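You operate a simulated robot arm through the tools that you are given. There is no shell and no other tool.

You are at the controls of a simulated robot arm. One attempt, no reset.

JOB
Set the card's tension, then wrap the rim two turns; arm off after.
Fine: tension set and arm on before winding; the pointer ends at 2.

The check looks at the end state, three seconds after you hand in, the way a careful person would. Anything else that was tipped, shoved, dropped, spilled or broken makes it a failure.

ROBOT AND FRAMES
A 7-joint arm with a two-finger parallel gripper, fixed in place. Base frame: the origin is at the foot of the arm, x ahead of it, y to its left, z up. Units: mm, rad, N and s.
With the tool pointing down near the work surface it reaches from about 360 to 800 mm from the base axis. Its first joint turns from -2.496 to 2.496 rad. Payload 3 kg.
The tool frame sits at the grasp point between the pads (the TCP): z along the fingers, y along the line on which they close. The tips reach 30 mm beyond it. Largest opening 110 mm; finger width 20, thickness 10; the body of the gripper, 48 by 112 mm, starts 55 mm behind the TCP.
Orientation is that of the tool frame in the base frame, as a unit quaternion [w, x, y, z]. With the fingers straight down and closing along the base's y, the tool's x points along the base's -x, its y along +y and its z along -z.

CONTROLS
- The arm moves only by the tool move_arm. Its argument "increments" is a list of rows, each a list of 3 entries, a list of its own where there are three numbers: the turn, a rotation vector about the base's x, y, z in rad, then the shift along the base's x, y, z in mm, then the gripper command, from -1 (shut) to 1 (fully open), values between in proportion. In form: [[[rx, ry, rz], [x, y, z], fingers], ...]. A call has 1 to 20 rows; each row is the pose to reach, as a shift and turn from the pose commanded when the call began. Each row takes 0.2 s and may step no farther than 50 mm and 0.15 rad from the row before; otherwise, or with a gripper value out of range, the whole call is refused. Where a pose cannot be reached the arm comes as near as it can. A force on the tool above 70 N (or 10 N above the force at the start of the call, whichever is more), or a blocked arm, ends the call early, and 0.2 s more pass. The fingers move at their own pace (about 153 mm/s each) and stop on an object; they squeeze with about 26 N. The grip force told is the motor's: it shows also when the fingers shut on nothing. Time passes only in rows, and 0.2 s behind the last, so rows that repeat a pose let the fingers close. It gives the time, the measured TCP pose, the force on the tool (base axes), the opening and the grip force at its end, in the units of the frame above (readings bear some noise), with the torque about the TCP (base axes, N m) and any sound that the robot's microphone picked up.
- Cameras (640 x 400 px; columns grow to the right, rows downward): "scene" is fixed at [218.2, -650.5, 1386.1]; the picture's right is [0.91, -0.42, 0.00], its down [-0.15, -0.33, -0.93] and it looks along [0.39, 0.84, -0.36] (base axes); focal length 358 px, centre (320, 200). "wrist" rides on the gripper at [72, 17, -103] in the tool frame; the picture's right is [-0.23, 0.97, 0.00], its down [-0.76, -0.18, -0.62] and it looks along [-0.61, -0.14, 0.78] (tool axes); focal length 222 px, centre (320, 200).
- get_image(camera): a new picture of that camera. No time passes.
- raise_lower(by): slides the trunk up (or, below 0, down) by that many mm; the arm rides with it, the base frame stays. It gives what a move gives, with no picture.
- measure_at(camera, pixels): for up to 12 pixels [column, row] of the newest picture of that camera ("zoom" is the newest enlarged one), the place [x, y, z] in the base frame of the surface seen there, good to about 2 mm. No time passes.
- zoom(camera, box): a new picture of the part [left, top, right, bottom] of that camera's present view, enlarged. No time passes.
- finish_job(): hands the job in; it is judged then, once.

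Leave the gripper open and the arm clear of the work at the hand-in unless told otherwise.

The tools are called by a JSON object that holds its "api" and its "payload". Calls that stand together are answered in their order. move_arm: Moves the arm, as the interface text tells. Its arguments: {"type":"object","properties":{"increments":{"type":"array","items":{"type":"array"}}},"required":["increments"]} The other tools are called the same way: raise_lower (by) slides the trunk up or down; get_image (camera) takes a picture; measure_at (camera, pixels) gives the place of the surface under pixels of a picture; zoom (camera, box) takes an enlarged picture of a part of a camera's view; finish_job () hands the job in.

At the start:

```text
time_s: 0.0
ee_pos: [542.9, 44.9, 1324.2]
orientation: [0.0, 0.0, 1.0, -0.001]
contact_force: [0.2, 0.6, 0.0]
torque: [0.02, -0.01, -0.02]
gripper_width: 110.2
grip_force: 0.2
trunk travel left (down, up): [-344.0, 146.0]
```

scene: 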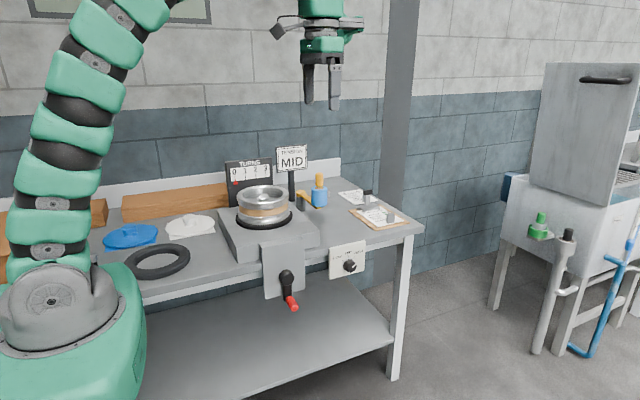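
wrist: 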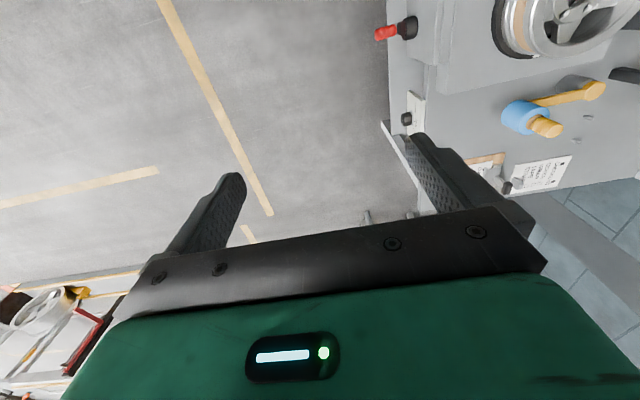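

I'll start with close-up views: the sign "MID" near (291,158), the counter at (250,172), the wheel at (263,200), the crank at (290,290), the dial at (348,262) and the cards at (375,210).

{"api": "zoom", "payload": {"camera": "scene", "box": [200, 130, 360, 230]}}

{"api": "zoom", "payload": {"camera": "scene", "box": [320, 170, 420, 232]}}

{"api": "zoom", "payload": {"camera": "scene", "box": [240, 220, 400, 320]}}

```text
4.00 times, centred on (280, 180) of scene
```

zoom: 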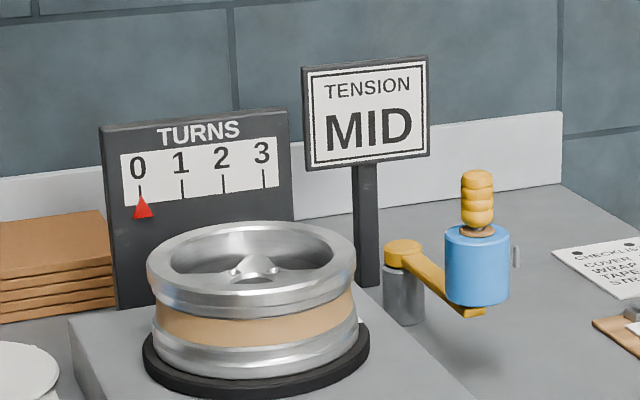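

```text
6.40 times, centred on (370, 201) of scene
```

zoom: 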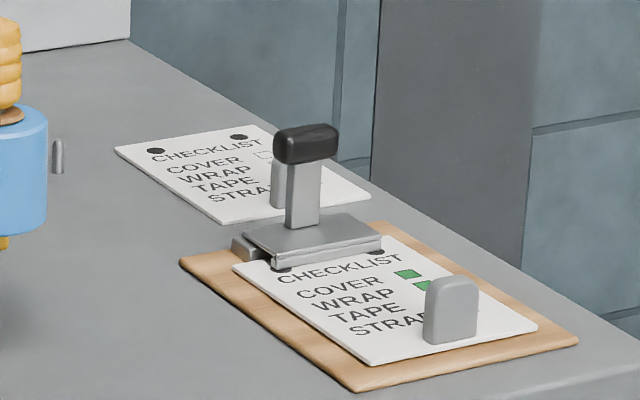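

```text
4.00 times, centred on (320, 270) of scene
```

zoom: 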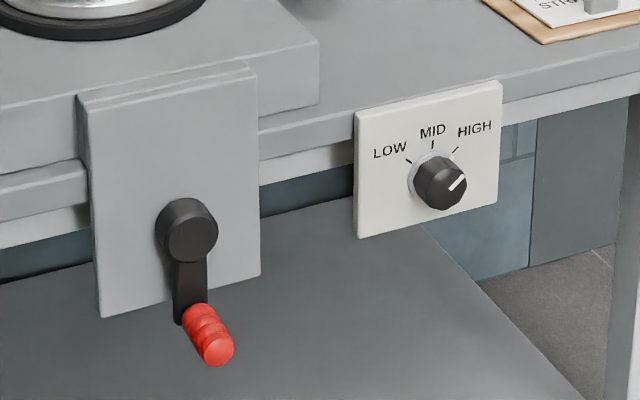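

The sign reads TENSION MID, and the knob points at HIGH. There is a swing arm carrying the blue roll, a red crank and a turns pointer at 0. Next I'll measure positions on the present scene picture.

{"api": "measure_at", "payload": {"camera": "scene", "pixels": [[288, 275], [291, 304], [268, 255], [300, 250], [349, 266], [333, 256], [362, 248], [263, 190], [319, 182], [319, 196], [302, 195], [300, 206]]}}

{"api": "measure_at", "payload": {"camera": "scene", "pixels": [[235, 183], [266, 178], [291, 158], [240, 220], [285, 220], [312, 235], [232, 250], [200, 255], [330, 220], [420, 228], [292, 195], [265, 210]]}}

{"api": "get_image", "payload": {"camera": "wrist"}}

```text
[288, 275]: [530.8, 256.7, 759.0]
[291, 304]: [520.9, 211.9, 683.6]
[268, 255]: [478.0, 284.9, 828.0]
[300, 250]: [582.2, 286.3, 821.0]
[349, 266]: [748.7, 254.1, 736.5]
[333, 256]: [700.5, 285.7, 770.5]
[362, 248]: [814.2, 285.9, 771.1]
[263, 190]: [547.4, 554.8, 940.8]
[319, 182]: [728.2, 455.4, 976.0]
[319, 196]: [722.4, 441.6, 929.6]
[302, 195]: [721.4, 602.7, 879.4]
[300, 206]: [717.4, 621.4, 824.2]
```

```text
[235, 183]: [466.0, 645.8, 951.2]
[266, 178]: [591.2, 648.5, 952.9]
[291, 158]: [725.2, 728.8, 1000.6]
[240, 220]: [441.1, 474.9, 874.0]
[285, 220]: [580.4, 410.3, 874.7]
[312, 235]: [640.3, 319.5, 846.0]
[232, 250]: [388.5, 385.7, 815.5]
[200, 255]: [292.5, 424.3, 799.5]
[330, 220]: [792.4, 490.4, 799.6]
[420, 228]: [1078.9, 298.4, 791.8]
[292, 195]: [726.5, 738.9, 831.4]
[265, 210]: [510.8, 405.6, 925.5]
```

```text
taken
```

wrist: 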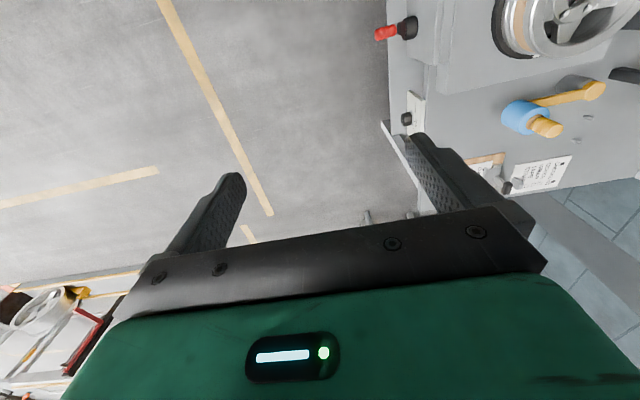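

The table is on the robot's left, with its front face at y≈286 facing -y. I'll zoom in on the swing arm and wheel for careful measuring.

{"api": "zoom", "payload": {"camera": "scene", "box": [280, 160, 360, 210]}}

```text
8.00 times, centred on (320, 185) of scene
```

zoom: 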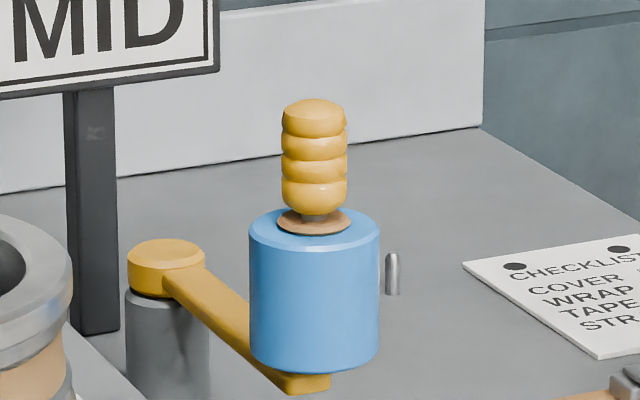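

In this zoom I'll measure the handle top (314,105), handle body, roll top, roll sides, arm bar, pivot cap, peg and post.

{"api": "measure_at", "payload": {"camera": "zoom", "pixels": [[314, 106], [286, 150], [314, 155], [343, 150], [265, 230], [370, 230], [315, 300], [303, 383], [165, 252], [230, 320], [393, 270], [165, 340]]}}

{"api": "zoom", "payload": {"camera": "scene", "box": [216, 170, 312, 230]}}

```text
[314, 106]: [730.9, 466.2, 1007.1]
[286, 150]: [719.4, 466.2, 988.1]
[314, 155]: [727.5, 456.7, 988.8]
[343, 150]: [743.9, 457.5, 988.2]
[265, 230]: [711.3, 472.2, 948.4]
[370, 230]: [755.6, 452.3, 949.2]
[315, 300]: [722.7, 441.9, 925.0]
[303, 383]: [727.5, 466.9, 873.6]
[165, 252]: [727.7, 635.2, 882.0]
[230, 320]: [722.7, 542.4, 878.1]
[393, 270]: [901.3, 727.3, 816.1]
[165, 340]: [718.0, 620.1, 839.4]
```

```text
6.67 times, centred on (264, 200) of scene
```

zoom: 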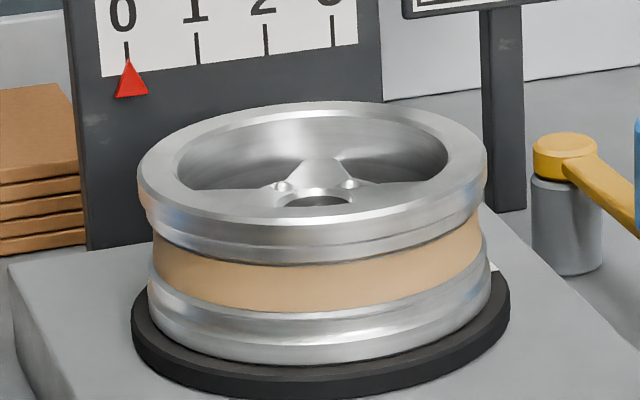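

{"api": "measure_at", "payload": {"camera": "zoom", "pixels": [[142, 168], [484, 164], [313, 218], [322, 106], [313, 285], [165, 260], [470, 240], [315, 202], [315, 340], [502, 310], [136, 340], [565, 145]]}}

{"api": "zoom", "payload": {"camera": "scene", "box": [256, 230, 320, 320]}}

{"api": "zoom", "payload": {"camera": "scene", "box": [320, 235, 376, 285]}}

```text
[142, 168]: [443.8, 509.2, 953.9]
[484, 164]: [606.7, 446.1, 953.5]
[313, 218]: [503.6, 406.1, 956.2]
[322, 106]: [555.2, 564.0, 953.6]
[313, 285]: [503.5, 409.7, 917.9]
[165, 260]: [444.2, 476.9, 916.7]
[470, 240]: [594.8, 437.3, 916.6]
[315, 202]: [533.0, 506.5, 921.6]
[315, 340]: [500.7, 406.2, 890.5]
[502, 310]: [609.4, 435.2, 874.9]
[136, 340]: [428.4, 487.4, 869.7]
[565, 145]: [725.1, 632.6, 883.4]
```

```text
4.44 times, centred on (288, 275) of scene
```

zoom: 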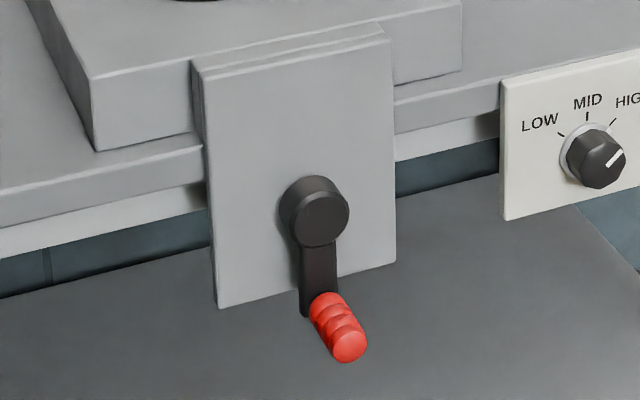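

```text
8.00 times, centred on (348, 260) of scene
```

zoom: 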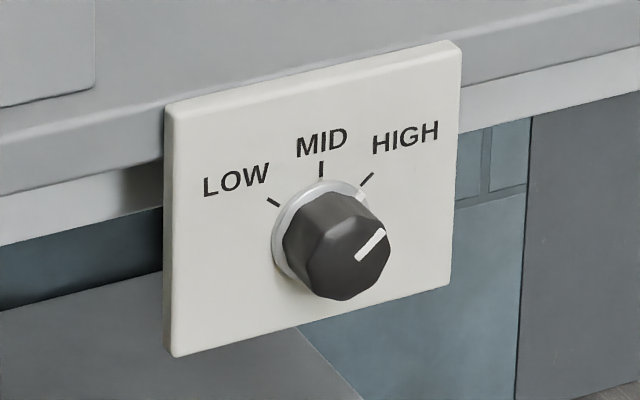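

The rim centre is about (528,487). The roll's pivot is near (728,630), with the roll handle at (731,467). Next I'll measure knob details in the newest zoom and the robot body in the scene picture to understand reach.

{"api": "measure_at", "payload": {"camera": "zoom", "pixels": [[360, 260], [378, 236], [362, 256], [345, 270], [320, 170], [273, 202], [367, 180], [290, 250], [180, 120], [440, 60], [440, 270], [320, 183]]}}

{"api": "measure_at", "payload": {"camera": "scene", "pixels": [[52, 300], [55, 250], [55, 200], [70, 150], [85, 90], [110, 50], [140, 10], [20, 320], [90, 320], [290, 308], [286, 276], [288, 292]]}}

```text
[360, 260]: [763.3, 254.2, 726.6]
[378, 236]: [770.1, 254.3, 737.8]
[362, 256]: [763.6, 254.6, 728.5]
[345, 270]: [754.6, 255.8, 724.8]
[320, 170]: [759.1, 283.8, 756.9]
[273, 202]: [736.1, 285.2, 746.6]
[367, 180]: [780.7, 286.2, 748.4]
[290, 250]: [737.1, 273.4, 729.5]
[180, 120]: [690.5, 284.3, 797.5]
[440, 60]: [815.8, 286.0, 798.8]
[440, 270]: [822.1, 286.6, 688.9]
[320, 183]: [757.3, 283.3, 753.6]
```

```text
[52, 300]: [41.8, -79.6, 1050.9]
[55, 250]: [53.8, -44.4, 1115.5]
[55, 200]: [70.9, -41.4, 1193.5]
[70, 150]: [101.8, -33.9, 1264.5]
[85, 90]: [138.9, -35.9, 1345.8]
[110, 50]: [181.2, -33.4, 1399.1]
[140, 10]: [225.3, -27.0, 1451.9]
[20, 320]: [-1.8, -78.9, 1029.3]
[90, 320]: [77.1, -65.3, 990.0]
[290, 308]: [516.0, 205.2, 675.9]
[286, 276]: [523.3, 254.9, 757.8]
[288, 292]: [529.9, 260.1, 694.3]
```

The shoulder sits near z≈1050, so with the tool horizontal at the knob (758, 254, 724) the trunk needs to be lower. I'll lower it by 230 mm. The TCP is at (543,45), well in front of the table edge, so this is clear.

{"api": "raise_lower", "payload": {"by": -230}}

```text
time_s: 2.4
ee_pos: [543.9, 43.9, 1094.0]
orientation: [0.001, 0.0, 1.0, 0.0]
contact_force: [-0.1, 0.4, -0.3]
torque: [0.01, -0.02, 0.0]
gripper_width: 109.8
grip_force: 0.0
trunk travel left (down, up): [-114.0, 376.0]
```

The trunk is lowered and the TCP is at (544,44,1094). Now I'll turn the tool from pointing down to pointing along +y (turn about +x by 1.57 rad) while moving to about (640, 60, 790), in free space in front of the table.

{"api": "move_arm", "payload": {"increments": [[[0.13, 0, 0], [8, 1, -25], 1], [[0.26, 0, 0], [16, 2, -50], 1], [[0.39, 0, 0], [24, 3, -75], 1], [[0.52, 0, 0], [32, 4, -100], 1], [[0.65, 0, 0], [40, 5, -125], 1], [[0.78, 0, 0], [48, 6, -150], 1], [[0.91, 0, 0], [56, 7, -175], 1], [[1.04, 0, 0], [64, 8, -200], 1], [[1.17, 0, 0], [72, 9, -225], 1], [[1.3, 0, 0], [80, 10, -250], 1], [[1.43, 0, 0], [88, 12, -275], 1], [[1.5708, 0, 0], [96, 16, -304], 1], [[1.5708, 0, 0], [96, 16, -304], 1]]}}

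{"api": "get_image", "payload": {"camera": "wrist"}}

{"api": "get_image", "payload": {"camera": "scene"}}

```text
time_s: 5.2
ee_pos: [638.8, 58.8, 789.0]
orientation: [0.0, 0.001, 0.707, 0.708]
contact_force: [-0.5, -1.0, -1.3]
torque: [-0.02, 0.0, -0.03]
gripper_width: 110.0
grip_force: 0.0
trunk travel left (down, up): [-114.0, 376.0]
```

```text
taken
```

wrist: 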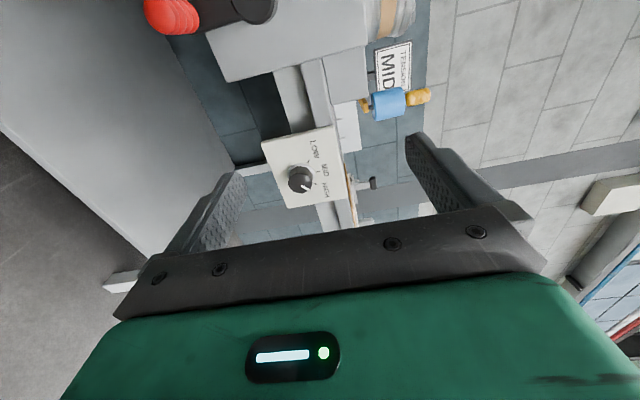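

```text
taken
```

scene: 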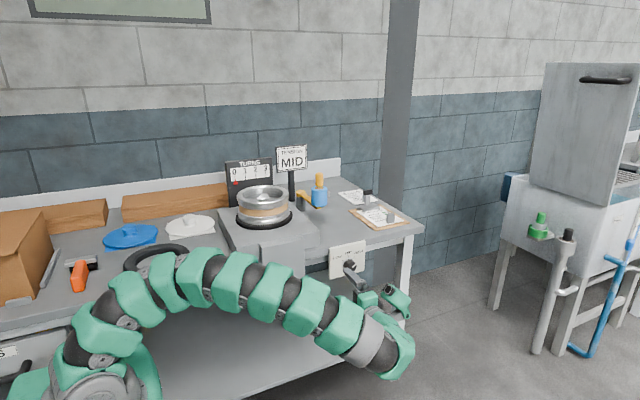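

The tool now points along +y and the wrist camera sees the knob at (300,178). I'll zoom in there and measure it.

{"api": "zoom", "payload": {"camera": "wrist", "box": [250, 125, 362, 215]}}

```text
4.44 times, centred on (306, 170) of wrist
```

zoom: 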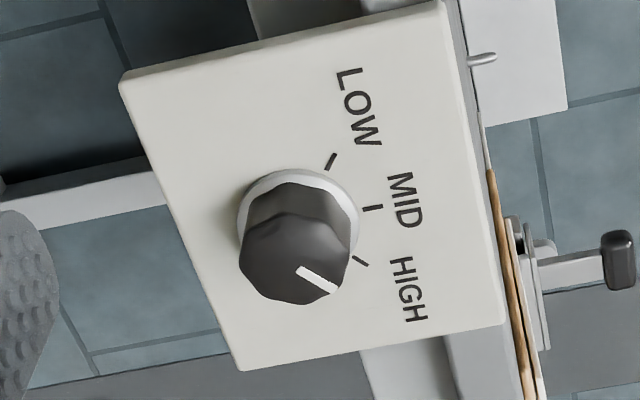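

{"api": "measure_at", "payload": {"camera": "zoom", "pixels": [[302, 270], [334, 288], [295, 262], [255, 250], [300, 295], [345, 260], [330, 162], [373, 208], [360, 260], [250, 200], [352, 220], [300, 220]]}}

```text
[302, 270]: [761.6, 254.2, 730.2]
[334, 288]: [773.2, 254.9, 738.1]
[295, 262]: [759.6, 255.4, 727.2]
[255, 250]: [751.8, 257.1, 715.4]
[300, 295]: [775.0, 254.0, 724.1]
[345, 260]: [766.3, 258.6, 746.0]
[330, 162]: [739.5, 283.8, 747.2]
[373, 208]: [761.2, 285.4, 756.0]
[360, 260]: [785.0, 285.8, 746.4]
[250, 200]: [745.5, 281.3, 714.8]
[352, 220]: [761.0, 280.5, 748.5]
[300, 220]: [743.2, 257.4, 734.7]
```

Ticks LOW, MID and HIGH measure (739,747), (761,756) and (785,746), so the knob centre is about (760, 724.5) with ±45° ticks. A closer look at the knob's flats next.

{"api": "zoom", "payload": {"camera": "wrist", "box": [284, 150, 324, 186]}}

{"api": "zoom", "payload": {"camera": "wrist", "box": [284, 165, 316, 195]}}

```text
11.11 times, centred on (304, 168) of wrist
```

zoom: 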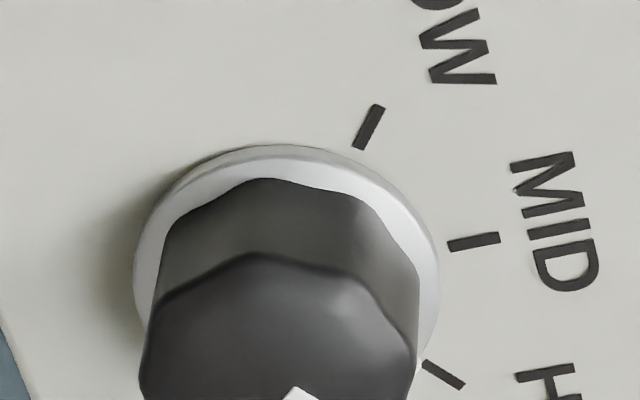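

```text
13.33 times, centred on (300, 180) of wrist
```

zoom: 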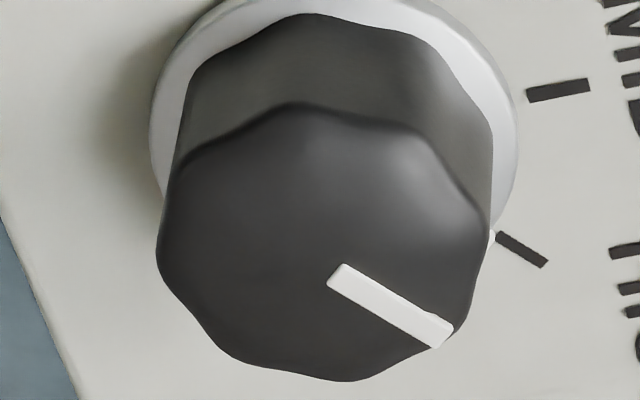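

The knob is a lobed round knob. I'll move the open gripper to in front of it, TCP about (760, 200, 724), with the tips still about 24 mm short of its face.

{"api": "move_arm", "payload": {"increments": [[[0, 0, 0], [24, 20, -13], 1], [[0, 0, 0], [48, 40, -26], 1], [[0, 0, 0], [72, 65, -39], 1], [[0, 0, 0], [96, 90, -52], 1], [[0, 0, 0], [121, 115, -65], 1], [[0, 0, 0], [121, 140, -65], 1], [[0, 0, 0], [121, 140, -65], 1]]}}

{"api": "get_image", "payload": {"camera": "wrist"}}

{"api": "get_image", "payload": {"camera": "scene"}}

```text
time_s: 6.8
ee_pos: [759.8, 200.7, 725.1]
orientation: [0.001, 0.001, 0.707, 0.707]
contact_force: [0.0, -0.3, 0.2]
torque: [0.0, 0.0, 0.0]
gripper_width: 110.3
grip_force: 0.0
trunk travel left (down, up): [-114.0, 376.0]
```

```text
taken
```

wrist: 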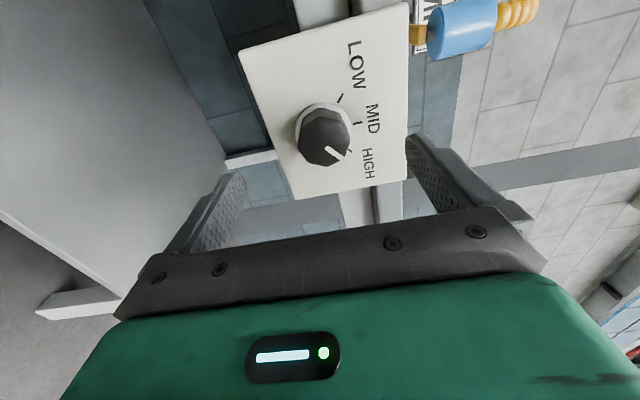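

```text
taken
```

scene: 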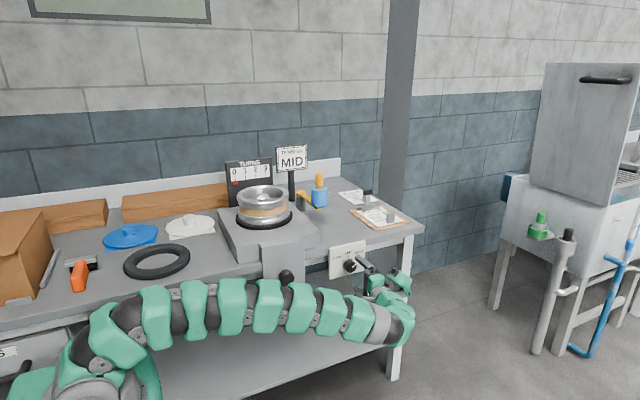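

{"api": "zoom", "payload": {"camera": "wrist", "box": [280, 80, 392, 180]}}

```text
4.00 times, centred on (336, 130) of wrist
```

zoom: 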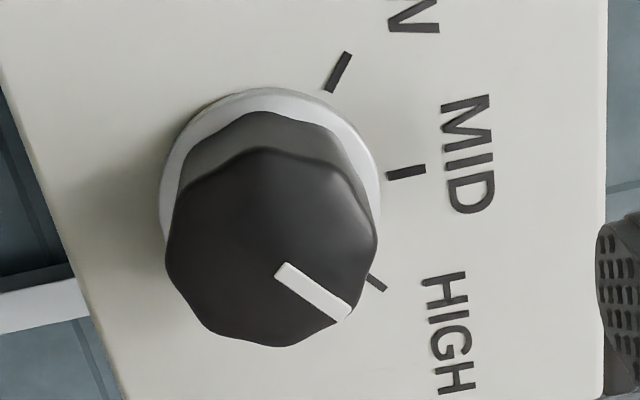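

{"api": "measure_at", "payload": {"camera": "zoom", "pixels": [[338, 72], [406, 172], [375, 282], [285, 270], [340, 312], [175, 240], [265, 160], [370, 235], [280, 340], [270, 250], [215, 310], [340, 180]]}}

```text
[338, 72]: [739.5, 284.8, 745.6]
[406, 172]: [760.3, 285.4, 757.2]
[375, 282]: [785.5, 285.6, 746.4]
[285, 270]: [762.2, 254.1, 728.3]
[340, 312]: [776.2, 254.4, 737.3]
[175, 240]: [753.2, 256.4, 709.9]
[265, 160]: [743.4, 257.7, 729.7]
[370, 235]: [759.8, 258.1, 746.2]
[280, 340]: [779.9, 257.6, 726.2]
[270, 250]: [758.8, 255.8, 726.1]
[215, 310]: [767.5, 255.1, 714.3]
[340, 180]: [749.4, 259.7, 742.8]
```

The knob centre is about (761.5, y, 726) and its face is at y≈254. I'll advance to TCP y≈249, with the tips at about 279 and the panel at 286. The fingers stay open.

{"api": "move_arm", "payload": {"increments": [[[0, 0, 0], [1.7, 12, 1], 1], [[0, 0, 0], [1.7, 24, 1], 1], [[0, 0, 0], [1.7, 36, 1], 1], [[0, 0, 0], [1.7, 48, 1], 1], [[0, 0, 0], [1.7, 48, 1], 1]]}}

{"api": "get_image", "payload": {"camera": "wrist"}}

```text
time_s: 8.0
ee_pos: [761.9, 248.4, 724.1]
orientation: [0.001, 0.0, 0.707, 0.707]
contact_force: [0.5, 0.5, 0.8]
torque: [0.01, -0.02, 0.02]
gripper_width: 110.0
grip_force: 0.1
trunk travel left (down, up): [-114.0, 376.0]
```

```text
taken
```

wrist: 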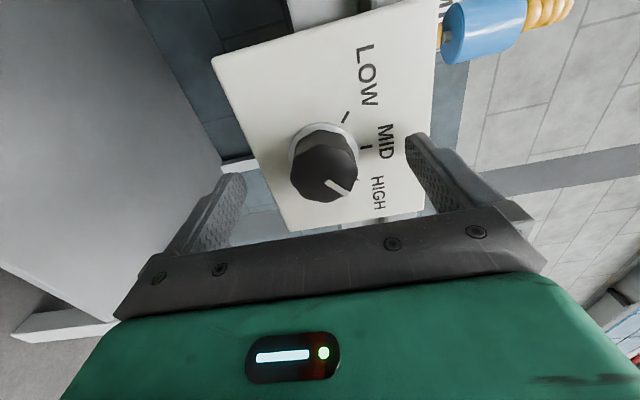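

The knob at (322,160) sits between the fingertips (235,180) and (420,150). I'll close on it in place.

{"api": "move_arm", "payload": {"increments": [[[0, 0, 0], [0, 0, 0], -0.2], [[0, 0, 0], [0, 0, 0], -1], [[0, 0, 0], [0, 0, 0], -1], [[0, 0, 0], [0, 0, 0], -1]]}}

{"api": "zoom", "payload": {"camera": "wrist", "box": [240, 80, 420, 220]}}

```text
time_s: 9.0
ee_pos: [761.2, 249.2, 728.3]
orientation: [0.001, 0.0, 0.707, 0.708]
contact_force: [12.8, 5.7, 23.2]
torque: [0.32, 0.02, 0.31]
gripper_width: 41.7
grip_force: 44.8
trunk travel left (down, up): [-114.0, 376.0]
```

```text
2.86 times, centred on (330, 150) of wrist
```

zoom: 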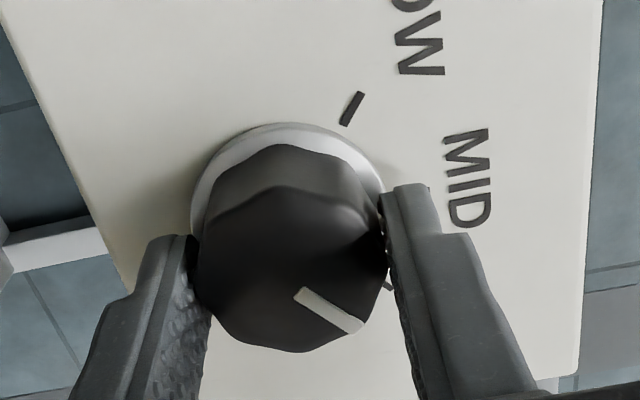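

The grip holds with an opening of 41.7 mm. The knob pushed the tool to z≈728, and there is 23 N upward. I'll shift the commanded pose up by 3 mm to unload it and look again.

{"api": "move_arm", "payload": {"increments": [[[0, 0, 0], [0, 0, 2], -1], [[0, 0, 0], [0, 0, 3], -1], [[0, 0, 0], [0, 0, 3], -1]]}}

```text
time_s: 9.8
ee_pos: [761.5, 249.6, 728.6]
orientation: [-0.001, 0.001, 0.707, 0.707]
contact_force: [11.9, 8.6, 11.9]
torque: [0.19, -0.16, -1.02]
gripper_width: 41.6
grip_force: 45.3
trunk travel left (down, up): [-114.0, 376.0]
```

The load is moderate. Now I'll turn the gripper about the knob's axis (base -y) by about 0.7 rad in steps, then look.

{"api": "move_arm", "payload": {"increments": [[[0, -0.07, 0], [1, 0, 1], -1], [[0, -0.14, 0], [1, 0, 1], -1], [[0, -0.21, 0], [1, 0, 1], -1], [[0, -0.28, 0], [1, 0, 1], -1], [[0, -0.35, 0], [1, 0, 1], -1], [[0, -0.35, 0], [1, 0, 1], -1]]}}

{"api": "zoom", "payload": {"camera": "wrist", "box": [240, 80, 420, 220]}}

```text
time_s: 11.2
ee_pos: [761.7, 248.7, 727.3]
orientation: [0.122, -0.124, 0.697, 0.696]
contact_force: [-23.2, -1.4, -10.5]
torque: [-0.36, -0.03, 0.92]
gripper_width: 41.5
grip_force: 44.9
trunk travel left (down, up): [-114.0, 376.0]
```

```text
2.86 times, centred on (330, 150) of wrist
```

zoom: 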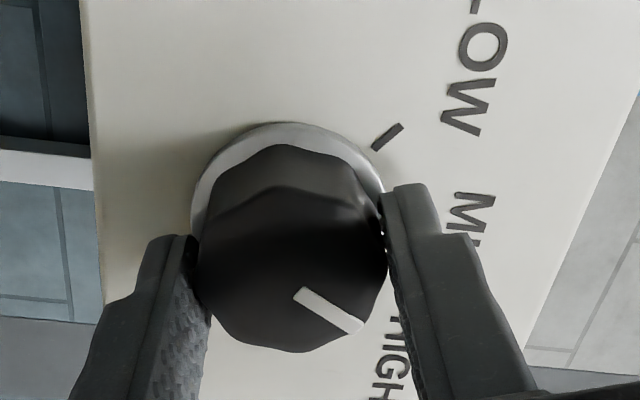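

The knob turned with the gripper: the panel rotates in the view and the mark stays fixed relative to the fingers. I'll continue another 0.43 rad, easing the command by a few mm in -x to reduce the side load.

{"api": "move_arm", "payload": {"increments": [[[0, -0.07, 0], [-2, 0, -1], -1], [[0, -0.14, 0], [-3, 0, -1], -1], [[0, -0.21, 0], [-3, 0, -1], -1], [[0, -0.28, 0], [-3, 0, -1], -1], [[0, -0.35, 0], [-3, 0, -1], -1], [[0, -0.43, 0], [-3, 0, -1], -1], [[0, -0.43, 0], [-3, 0, -1], -1]]}}

{"api": "zoom", "payload": {"camera": "wrist", "box": [240, 80, 420, 220]}}

{"api": "zoom", "payload": {"camera": "scene", "box": [310, 225, 390, 285]}}

```text
time_s: 12.8
ee_pos: [761.5, 250.2, 728.9]
orientation: [0.27, -0.268, 0.654, 0.653]
contact_force: [34.8, 26.2, 7.7]
torque: [0.35, -0.06, -0.55]
gripper_width: 41.8
grip_force: 44.9
trunk travel left (down, up): [-114.0, 376.0]
```

```text
2.86 times, centred on (330, 150) of wrist
```

zoom: 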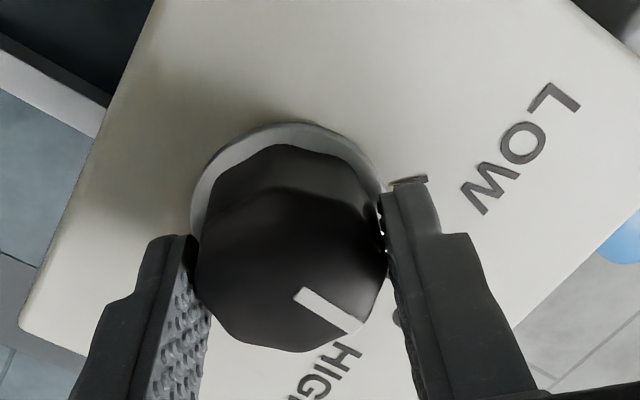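

```text
6.67 times, centred on (350, 255) of scene
```

zoom: 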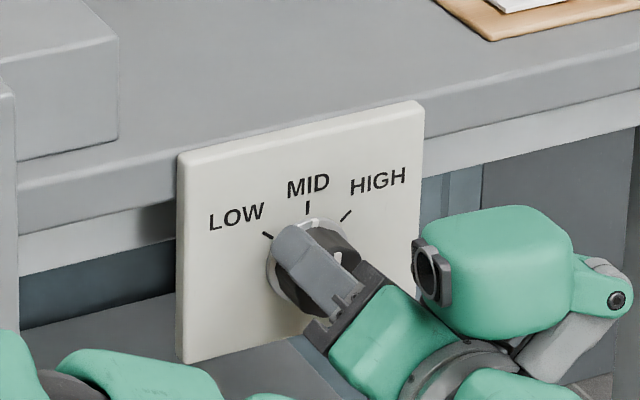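

The quaternion shows a 45° turn from the start. I'll ease off the side load (+2 mm x) and then open the fingers to look at the mark.

{"api": "move_arm", "payload": {"increments": [[[0, 0, 0], [2, 0, 0], -1], [[0, 0, 0], [2, 0, 0], -1], [[0, 0, 0], [2, 0, 0], 0.0], [[0, 0, 0], [2, 0, 0], 0.0], [[0, 0, 0], [2, 0, 0], 0.5]]}}

{"api": "zoom", "payload": {"camera": "wrist", "box": [240, 80, 420, 220]}}

{"api": "zoom", "payload": {"camera": "scene", "box": [310, 225, 390, 285]}}

```text
time_s: 14.0
ee_pos: [761.1, 248.1, 728.4]
orientation: [0.269, -0.268, 0.655, 0.654]
contact_force: [0.5, 0.2, -0.3]
torque: [-0.01, -0.02, 0.01]
gripper_width: 82.7
grip_force: 0.1
trunk travel left (down, up): [-114.0, 376.0]
```

```text
2.86 times, centred on (330, 150) of wrist
```

zoom: 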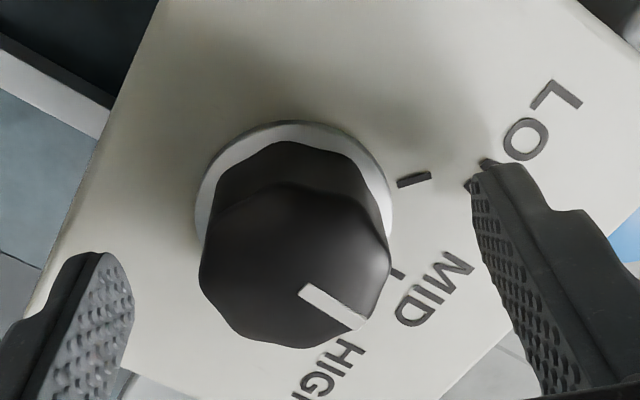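

```text
6.67 times, centred on (350, 255) of scene
```

zoom: 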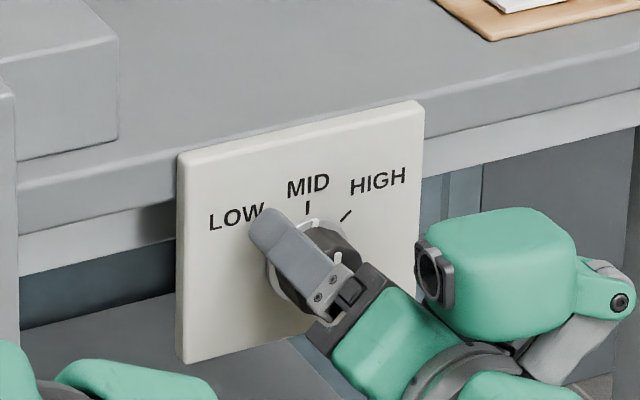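

Released with no load. I'll measure the mark's inner end (308,290), its outer end (360,322) and the ticks in a wrist zoom.

{"api": "zoom", "payload": {"camera": "wrist", "box": [280, 110, 380, 210]}}

```text
4.00 times, centred on (330, 160) of wrist
```

zoom: 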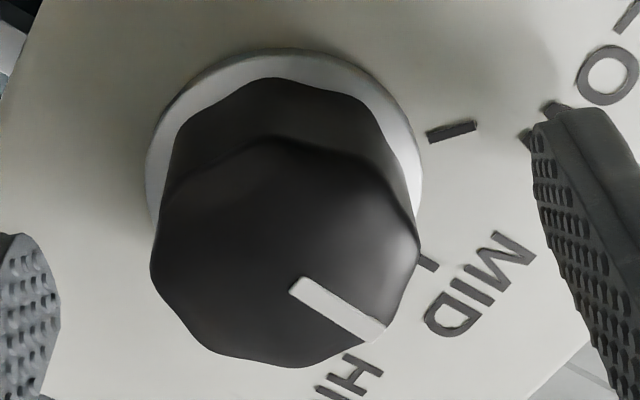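

{"api": "measure_at", "payload": {"camera": "zoom", "pixels": [[300, 287], [378, 330], [339, 309], [320, 298], [360, 320], [452, 132], [428, 262], [292, 250]]}}

```text
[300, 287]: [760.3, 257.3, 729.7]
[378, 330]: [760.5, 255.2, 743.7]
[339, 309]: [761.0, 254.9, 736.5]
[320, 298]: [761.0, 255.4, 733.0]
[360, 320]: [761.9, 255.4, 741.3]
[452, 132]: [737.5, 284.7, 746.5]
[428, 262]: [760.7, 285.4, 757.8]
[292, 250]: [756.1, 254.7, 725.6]
```

The mark runs along x≈761 from z 730 to 744, straight at the MID tick (x≈760.7). Tension is set. I'll withdraw straight back along -y, then raise the trunk.

{"api": "move_arm", "payload": {"increments": [[[0, 0, 0], [0, 0, 0], 1], [[0, 0, 0], [0, -25, 0], 1], [[0, 0, 0], [0, -60, 0], 1], [[0, 0, 0], [-20, -100, 10], 1], [[0, 0, 0], [-50, -140, 30], 1], [[0, 0, 0], [-80, -170, 50], 1], [[0, 0, 0], [-80, -170, 50], 1]]}}

{"api": "zoom", "payload": {"camera": "scene", "box": [310, 225, 390, 285]}}

```text
refused: row 5 steps farther than a row can; nothing moved
```

```text
6.67 times, centred on (350, 255) of scene
```

zoom: 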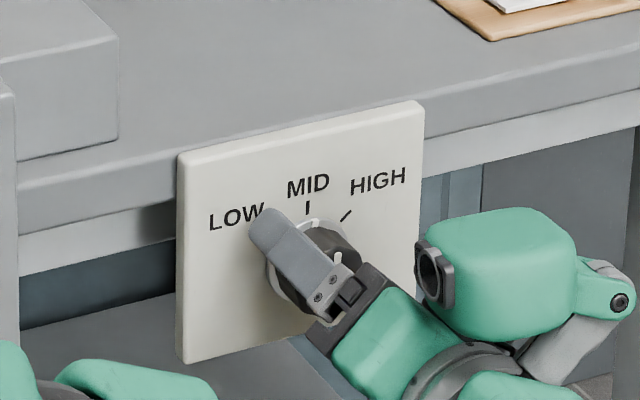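

The call was refused because one row stepped too far. I'll repeat it with smaller steps.

{"api": "move_arm", "payload": {"increments": [[[0, 0, 0], [0, 0, 0], 1], [[0, 0, 0], [0, -25, 0], 1], [[0, 0, 0], [0, -60, 0], 1], [[0, 0, 0], [-15, -95, 10], 1], [[0, 0, 0], [-40, -125, 25], 1], [[0, 0, 0], [-65, -155, 40], 1], [[0, 0, 0], [-80, -170, 50], 1], [[0, 0, 0], [-80, -170, 50], 1]]}}

{"api": "zoom", "payload": {"camera": "scene", "box": [310, 225, 390, 285]}}

```text
time_s: 15.8
ee_pos: [682.0, 78.4, 779.0]
orientation: [0.268, -0.269, 0.654, 0.655]
contact_force: [-0.5, 0.2, -0.2]
torque: [0.01, 0.02, 0.02]
gripper_width: 109.9
grip_force: 0.0
trunk travel left (down, up): [-114.0, 376.0]
```

```text
6.67 times, centred on (350, 255) of scene
```

zoom: 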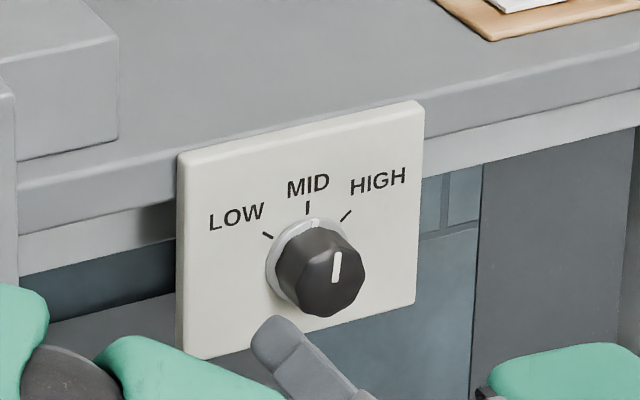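

The mark points straight up at MID. Now I'll raise the trunk by 270 mm. The tool is at (682,78), well in front of the table, so nothing is above it.

{"api": "raise_lower", "payload": {"by": 270}}

{"api": "get_image", "payload": {"camera": "scene"}}

```text
time_s: 18.6
ee_pos: [682.8, 77.8, 1048.1]
orientation: [0.268, -0.268, 0.655, 0.654]
contact_force: [0.3, -0.4, -0.2]
torque: [0.02, -0.02, 0.01]
gripper_width: 109.9
grip_force: 0.1
trunk travel left (down, up): [-384.0, 106.0]
```

```text
taken
```

scene: 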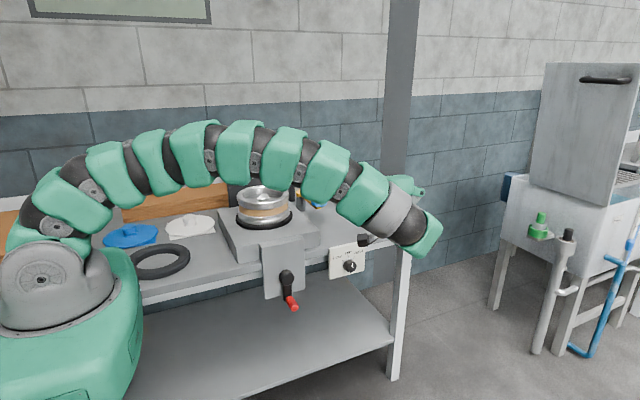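

The path is clear. Now I'll roll the tool about its own axis by +135° about base y, so it closes along x with the camera on top. At the same time it moves to about (600,80,1150) in free space.

{"api": "move_arm", "payload": {"increments": [[[0, 0.1386, 0], [-5, 0, 6], 1], [[0, 0.2772, 0], [-10, 0, 12], 1], [[0, 0.4158, 0], [-15, 0, 18], 1], [[0, 0.5544, 0], [-20, 0, 24], 1], [[0, 0.693, 0], [-25, 0, 30], 1], [[0, 0.8316, 0], [-30, 0, 36], 1], [[0, 0.9702, 0], [-35, 0, 42], 1], [[0, 1.1088, 0], [-40, 0, 48], 1], [[0, 1.2474, 0], [-45, 0, 54], 1], [[0, 1.386, 0], [-50, 0, 60], 1], [[0, 1.5246, 0], [-55, 0, 66], 1], [[0, 1.6632, 0], [-60, 0, 72], 1], [[0, 1.8018, 0], [-65, 0, 78], 1], [[0, 1.9404, 0], [-70, 0, 84], 1], [[0, 2.079, 0], [-75, 0, 90], 1], [[0, 2.2176, 0], [-80, 0, 96], 1], [[0, 2.3562, 0], [-82, 0, 102], 1], [[0, 2.3562, 0], [-82, 0, 102], 1]]}}

```text
time_s: 22.4
ee_pos: [599.3, 78.9, 1150.6]
orientation: [0.502, -0.502, -0.498, -0.498]
contact_force: [0.0, 0.1, 0.0]
torque: [-0.03, -0.06, 0.0]
gripper_width: 109.9
grip_force: 0.0
trunk travel left (down, up): [-384.0, 106.0]
```

The roll is done (tool y = +x, camera on top). Now I'll tilt the tool 45° downwards (turn about x by -0.785) while moving toward (640,200,1170).

{"api": "move_arm", "payload": {"increments": [[[-0.131, 0, 0], [7, 20, 4], 1], [[-0.262, 0, 0], [14, 40, 8], 1], [[-0.393, 0, 0], [21, 60, 12], 1], [[-0.524, 0, 0], [28, 80, 16], 1], [[-0.655, 0, 0], [35, 100, 20], 1], [[-0.7854, 0, 0], [40, 120, 20], 1], [[-0.7854, 0, 0], [40, 120, 20], 1]]}}

{"api": "get_image", "payload": {"camera": "wrist"}}

{"api": "get_image", "payload": {"camera": "scene"}}

```text
time_s: 24.0
ee_pos: [640.8, 198.6, 1171.7]
orientation: [-0.271, 0.655, 0.652, 0.269]
contact_force: [-1.1, -0.2, 0.4]
torque: [0.0, 0.0, 0.02]
gripper_width: 110.0
grip_force: 0.0
trunk travel left (down, up): [-384.0, 106.0]
```

```text
taken
```

wrist: 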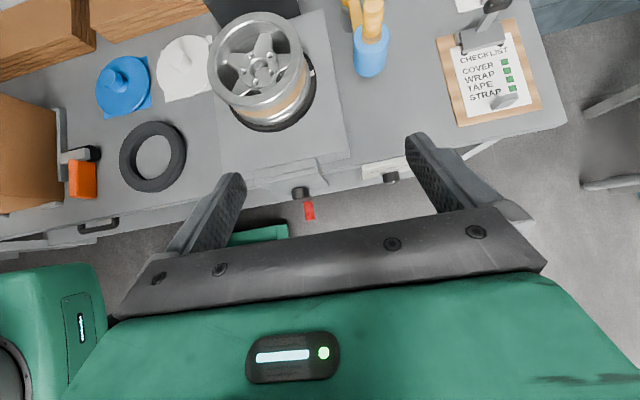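

```text
taken
```

scene: 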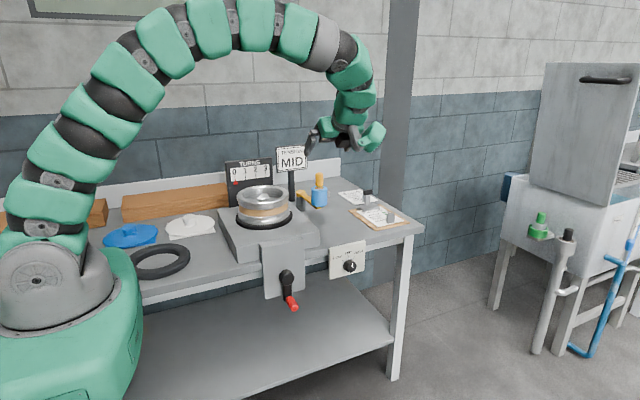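

This is a good overhead view. I'll measure the handle, roll, pivot and rim here, zooming on that region first.

{"api": "zoom", "payload": {"camera": "wrist", "box": [200, 0, 420, 140]}}

```text
2.86 times, centred on (310, 70) of wrist
```

zoom: 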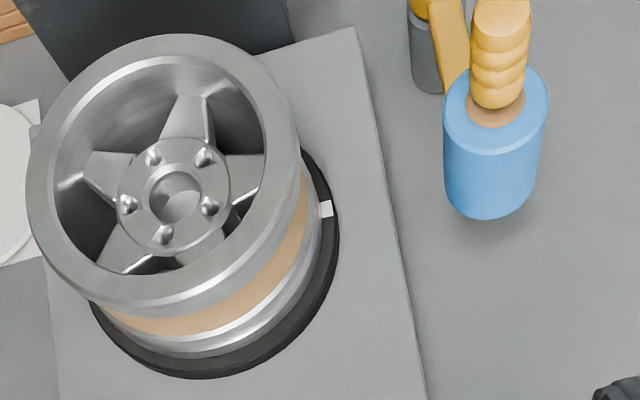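

{"api": "measure_at", "payload": {"camera": "zoom", "pixels": [[500, 12], [502, 50], [498, 95], [480, 70], [524, 70], [448, 110], [543, 100], [497, 150], [30, 190], [297, 170], [165, 310], [180, 37]]}}

{"api": "measure_at", "payload": {"camera": "wrist", "pixels": [[345, 5], [350, 25], [314, 73], [326, 70], [300, 20], [325, 40], [303, 193], [391, 177]]}}

```text
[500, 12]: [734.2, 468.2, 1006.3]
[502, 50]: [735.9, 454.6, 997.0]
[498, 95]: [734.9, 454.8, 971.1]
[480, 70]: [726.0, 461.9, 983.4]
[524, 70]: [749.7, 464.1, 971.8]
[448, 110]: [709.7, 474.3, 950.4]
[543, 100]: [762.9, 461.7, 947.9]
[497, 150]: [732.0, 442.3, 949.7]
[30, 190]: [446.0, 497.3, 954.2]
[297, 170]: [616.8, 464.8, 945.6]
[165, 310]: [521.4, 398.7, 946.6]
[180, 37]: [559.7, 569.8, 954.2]
```

```text
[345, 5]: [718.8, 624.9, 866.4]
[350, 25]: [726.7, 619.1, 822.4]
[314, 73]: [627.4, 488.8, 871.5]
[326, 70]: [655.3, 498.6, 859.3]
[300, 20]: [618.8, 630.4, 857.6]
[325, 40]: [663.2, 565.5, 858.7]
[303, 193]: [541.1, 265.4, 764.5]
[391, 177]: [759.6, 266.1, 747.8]
```

From this view the handle axis is about (736,466), with its top at z≈1007, and the roll top is at about 949. I'll yaw the tool -25° about z and move to the pre-grasp point (709,408,1052), back along the tool axis from the handle.

{"api": "move_arm", "payload": {"increments": [[[0, 0, -0.07], [10, 30, -17], 1], [[0, 0, -0.14], [20, 60, -34], 1], [[0, 0, -0.21], [30, 90, -51], 1], [[0, 0, -0.28], [40, 120, -68], 1], [[0, 0, -0.35], [50, 150, -85], 1], [[0, 0, -0.42], [60, 180, -102], 1], [[0, 0, -0.436], [68, 210, -120], 1], [[0, 0, -0.436], [68, 210, -120], 1]]}}

{"api": "get_image", "payload": {"camera": "wrist"}}

{"api": "get_image", "payload": {"camera": "scene"}}

```text
time_s: 25.8
ee_pos: [708.7, 408.6, 1050.2]
orientation: [-0.207, 0.78, 0.495, 0.322]
contact_force: [0.0, 0.1, -0.3]
torque: [-0.03, 0.03, 0.02]
gripper_width: 109.8
grip_force: 0.2
trunk travel left (down, up): [-384.0, 106.0]
```

```text
taken
```

wrist: 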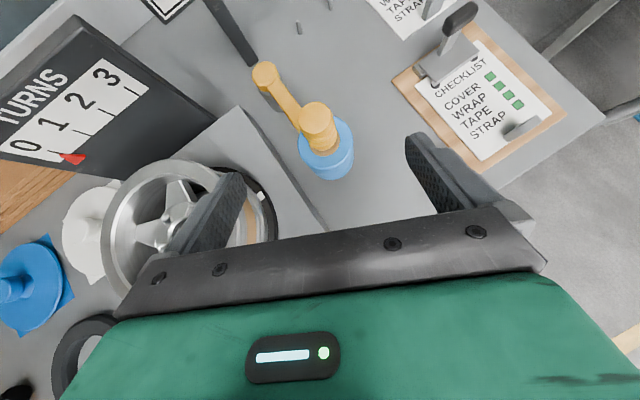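

```text
taken
```

scene: 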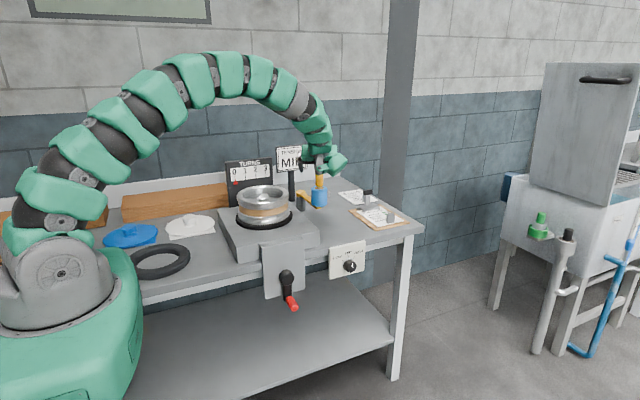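

{"api": "zoom", "payload": {"camera": "wrist", "box": [240, 50, 400, 190]}}

```text
2.86 times, centred on (320, 120) of wrist
```

zoom: 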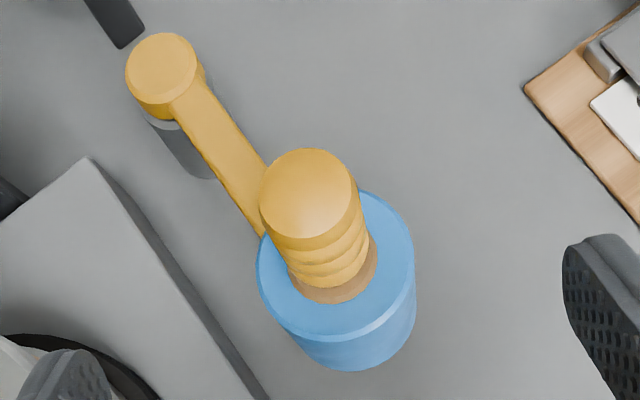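

{"api": "measure_at", "payload": {"camera": "zoom", "pixels": [[308, 195], [266, 200], [352, 195], [308, 152], [308, 235], [162, 68], [130, 75], [195, 65], [262, 260], [410, 260], [330, 320], [165, 35]]}}

```text
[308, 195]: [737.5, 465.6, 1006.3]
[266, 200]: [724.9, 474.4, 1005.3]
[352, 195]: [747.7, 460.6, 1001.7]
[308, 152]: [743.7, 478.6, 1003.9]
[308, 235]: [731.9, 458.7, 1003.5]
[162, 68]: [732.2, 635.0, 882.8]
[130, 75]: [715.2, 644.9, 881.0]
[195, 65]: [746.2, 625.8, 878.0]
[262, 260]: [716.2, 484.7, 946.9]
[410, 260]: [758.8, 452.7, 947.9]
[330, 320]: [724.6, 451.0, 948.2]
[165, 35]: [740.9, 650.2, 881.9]
```

The handle axis is at (737,467), the pivot at (731.5,635), and the roll radius is about 27. I'll advance along the tool axis so the pads straddle the handle at z≈988, fingers still open.

{"api": "move_arm", "payload": {"increments": [[[0, 0, 0], [7, 14.5, -15.5], 0.6], [[0, 0, 0], [14, 29, -31], 0.6], [[0, 0, 0], [21, 44, -47], 0.6], [[0, 0, 0], [28.6, 58.4, -62], 0.6], [[0, 0, 0], [28.6, 58.4, -62], 0.6]]}}

{"api": "get_image", "payload": {"camera": "wrist"}}

{"api": "zoom", "payload": {"camera": "scene", "box": [270, 130, 390, 220]}}

```text
time_s: 27.0
ee_pos: [736.6, 467.6, 987.8]
orientation: [-0.208, 0.78, 0.495, 0.322]
contact_force: [0.6, 1.0, -0.3]
torque: [0.03, -0.01, 0.04]
gripper_width: 88.0
grip_force: 0.0
trunk travel left (down, up): [-384.0, 106.0]
```

```text
taken
```

wrist: 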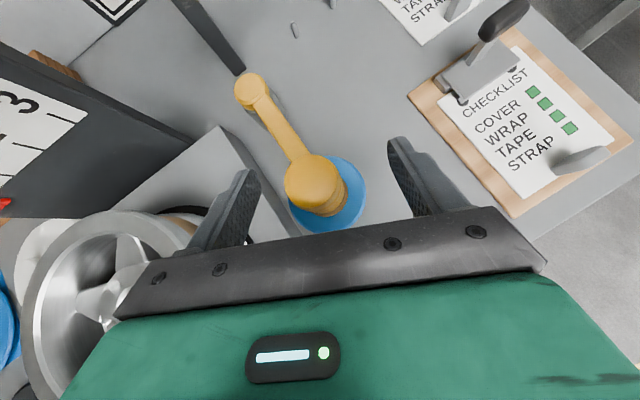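

```text
4.44 times, centred on (330, 175) of scene
```

zoom: 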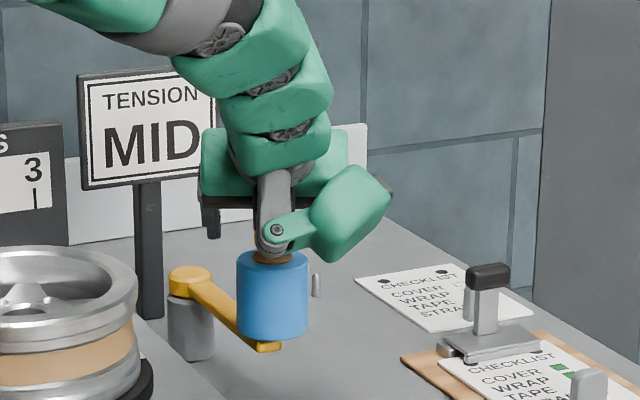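

The handle at (315,185) lies between the pads. I'll close on it now.

{"api": "move_arm", "payload": {"increments": [[[0, 0, 0], [0, 0, 0], 0.0], [[0, 0, 0], [0, 0, 0], -1], [[0, 0, 0], [0, 0, 0], -1], [[0, 0, 0], [0, 0, 0], -1]]}}

{"api": "get_image", "payload": {"camera": "wrist"}}

```text
time_s: 28.0
ee_pos: [735.5, 468.2, 987.7]
orientation: [-0.207, 0.78, 0.496, 0.321]
contact_force: [-11.5, 3.0, -2.6]
torque: [-0.21, -0.33, 0.5]
gripper_width: 30.0
grip_force: 45.5
trunk travel left (down, up): [-384.0, 106.0]
```

```text
taken
```

wrist: 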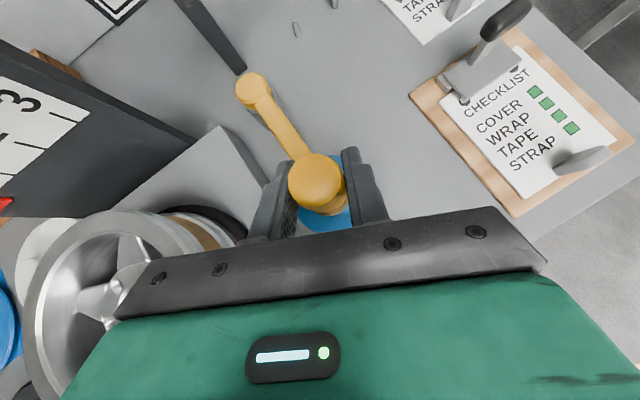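

Gripped with an opening of 30 mm. I'll swing the arm toward the rim along its arc about the pivot (731.5,635), turning the tool with it, 20° first.

{"api": "move_arm", "payload": {"increments": [[[0, 0, -0.035], [-5.8, 0, 0], -1], [[0, 0, -0.07], [-11.7, 0.1, 0], -1], [[0, 0, -0.14], [-23.3, 1.1, 0], -1], [[0, 0, -0.209], [-34.8, 2.8, 0], -1], [[0, 0, -0.279], [-46.2, 5.4, 0], -1], [[0, 0, -0.349], [-57.4, 8.7, 0], -1], [[0, 0, -0.349], [-57.4, 8.7, 0], -1]]}}

{"api": "get_image", "payload": {"camera": "wrist"}}

{"api": "zoom", "payload": {"camera": "scene", "box": [200, 130, 360, 230]}}

```text
time_s: 29.6
ee_pos: [679.5, 475.2, 987.9]
orientation: [-0.146, 0.855, 0.35, 0.353]
contact_force: [-2.1, -1.8, -8.0]
torque: [-0.56, -0.36, 0.3]
gripper_width: 29.9
grip_force: 45.1
trunk travel left (down, up): [-384.0, 106.0]
```

```text
taken
```

wrist: 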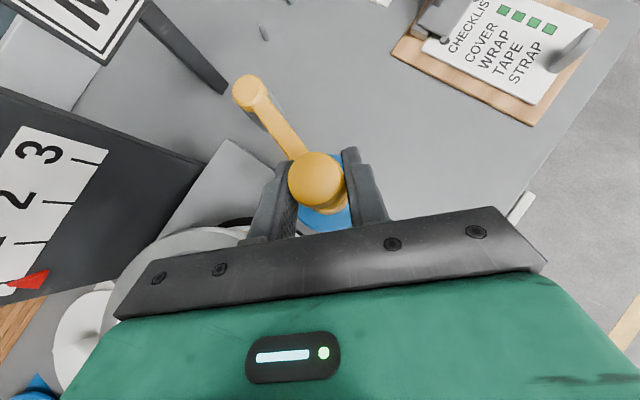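

```text
4.00 times, centred on (280, 180) of scene
```

zoom: 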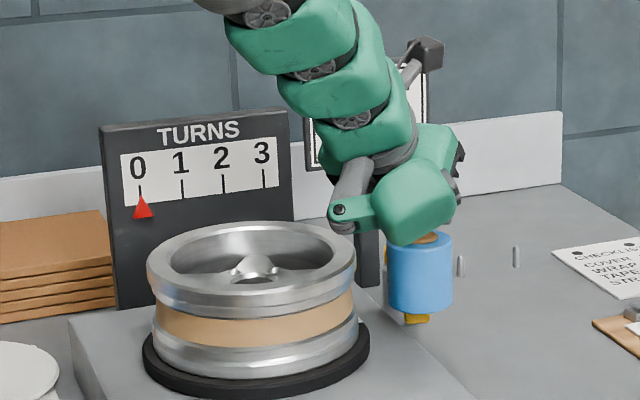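

The roll follows smoothly with low force. I'll continue in small steps to about 30° and read the force.

{"api": "move_arm", "payload": {"increments": [[[0, 0, -0.035], [-5.5, 2.0, 0], -1], [[0, 0, -0.07], [-10.9, 4.1, 0], -1], [[0, 0, -0.105], [-16.3, 6.5, 0], -1], [[0, 0, -0.14], [-21.5, 9.0, 0], -1], [[0, 0, -0.175], [-26.7, 11.7, 0], -1], [[0, 0, -0.175], [-26.7, 11.7, 0], -1]]}}

{"api": "get_image", "payload": {"camera": "wrist"}}

{"api": "zoom", "payload": {"camera": "scene", "box": [200, 130, 360, 230]}}

```text
time_s: 31.0
ee_pos: [652.7, 485.3, 987.7]
orientation: [-0.115, 0.883, 0.276, 0.363]
contact_force: [-9.8, -15.1, -15.3]
torque: [-1.02, 0.52, 0.14]
gripper_width: 29.8
grip_force: 45.4
trunk travel left (down, up): [-384.0, 106.0]
```

```text
taken
```

wrist: 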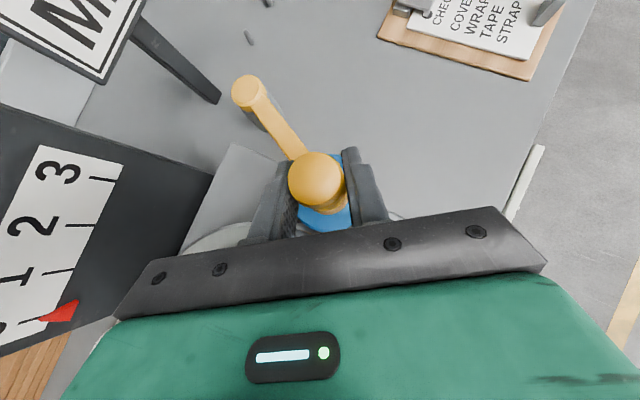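

```text
4.00 times, centred on (280, 180) of scene
```

zoom: 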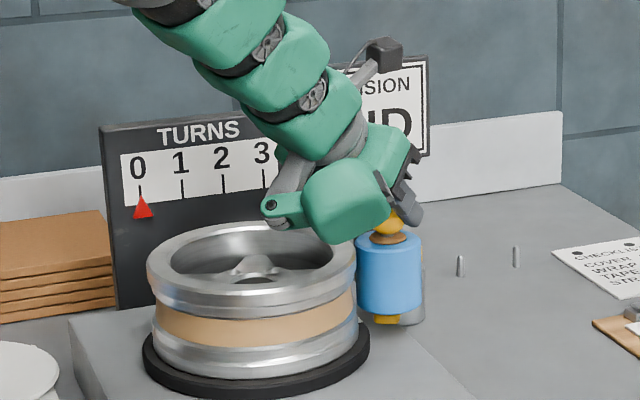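

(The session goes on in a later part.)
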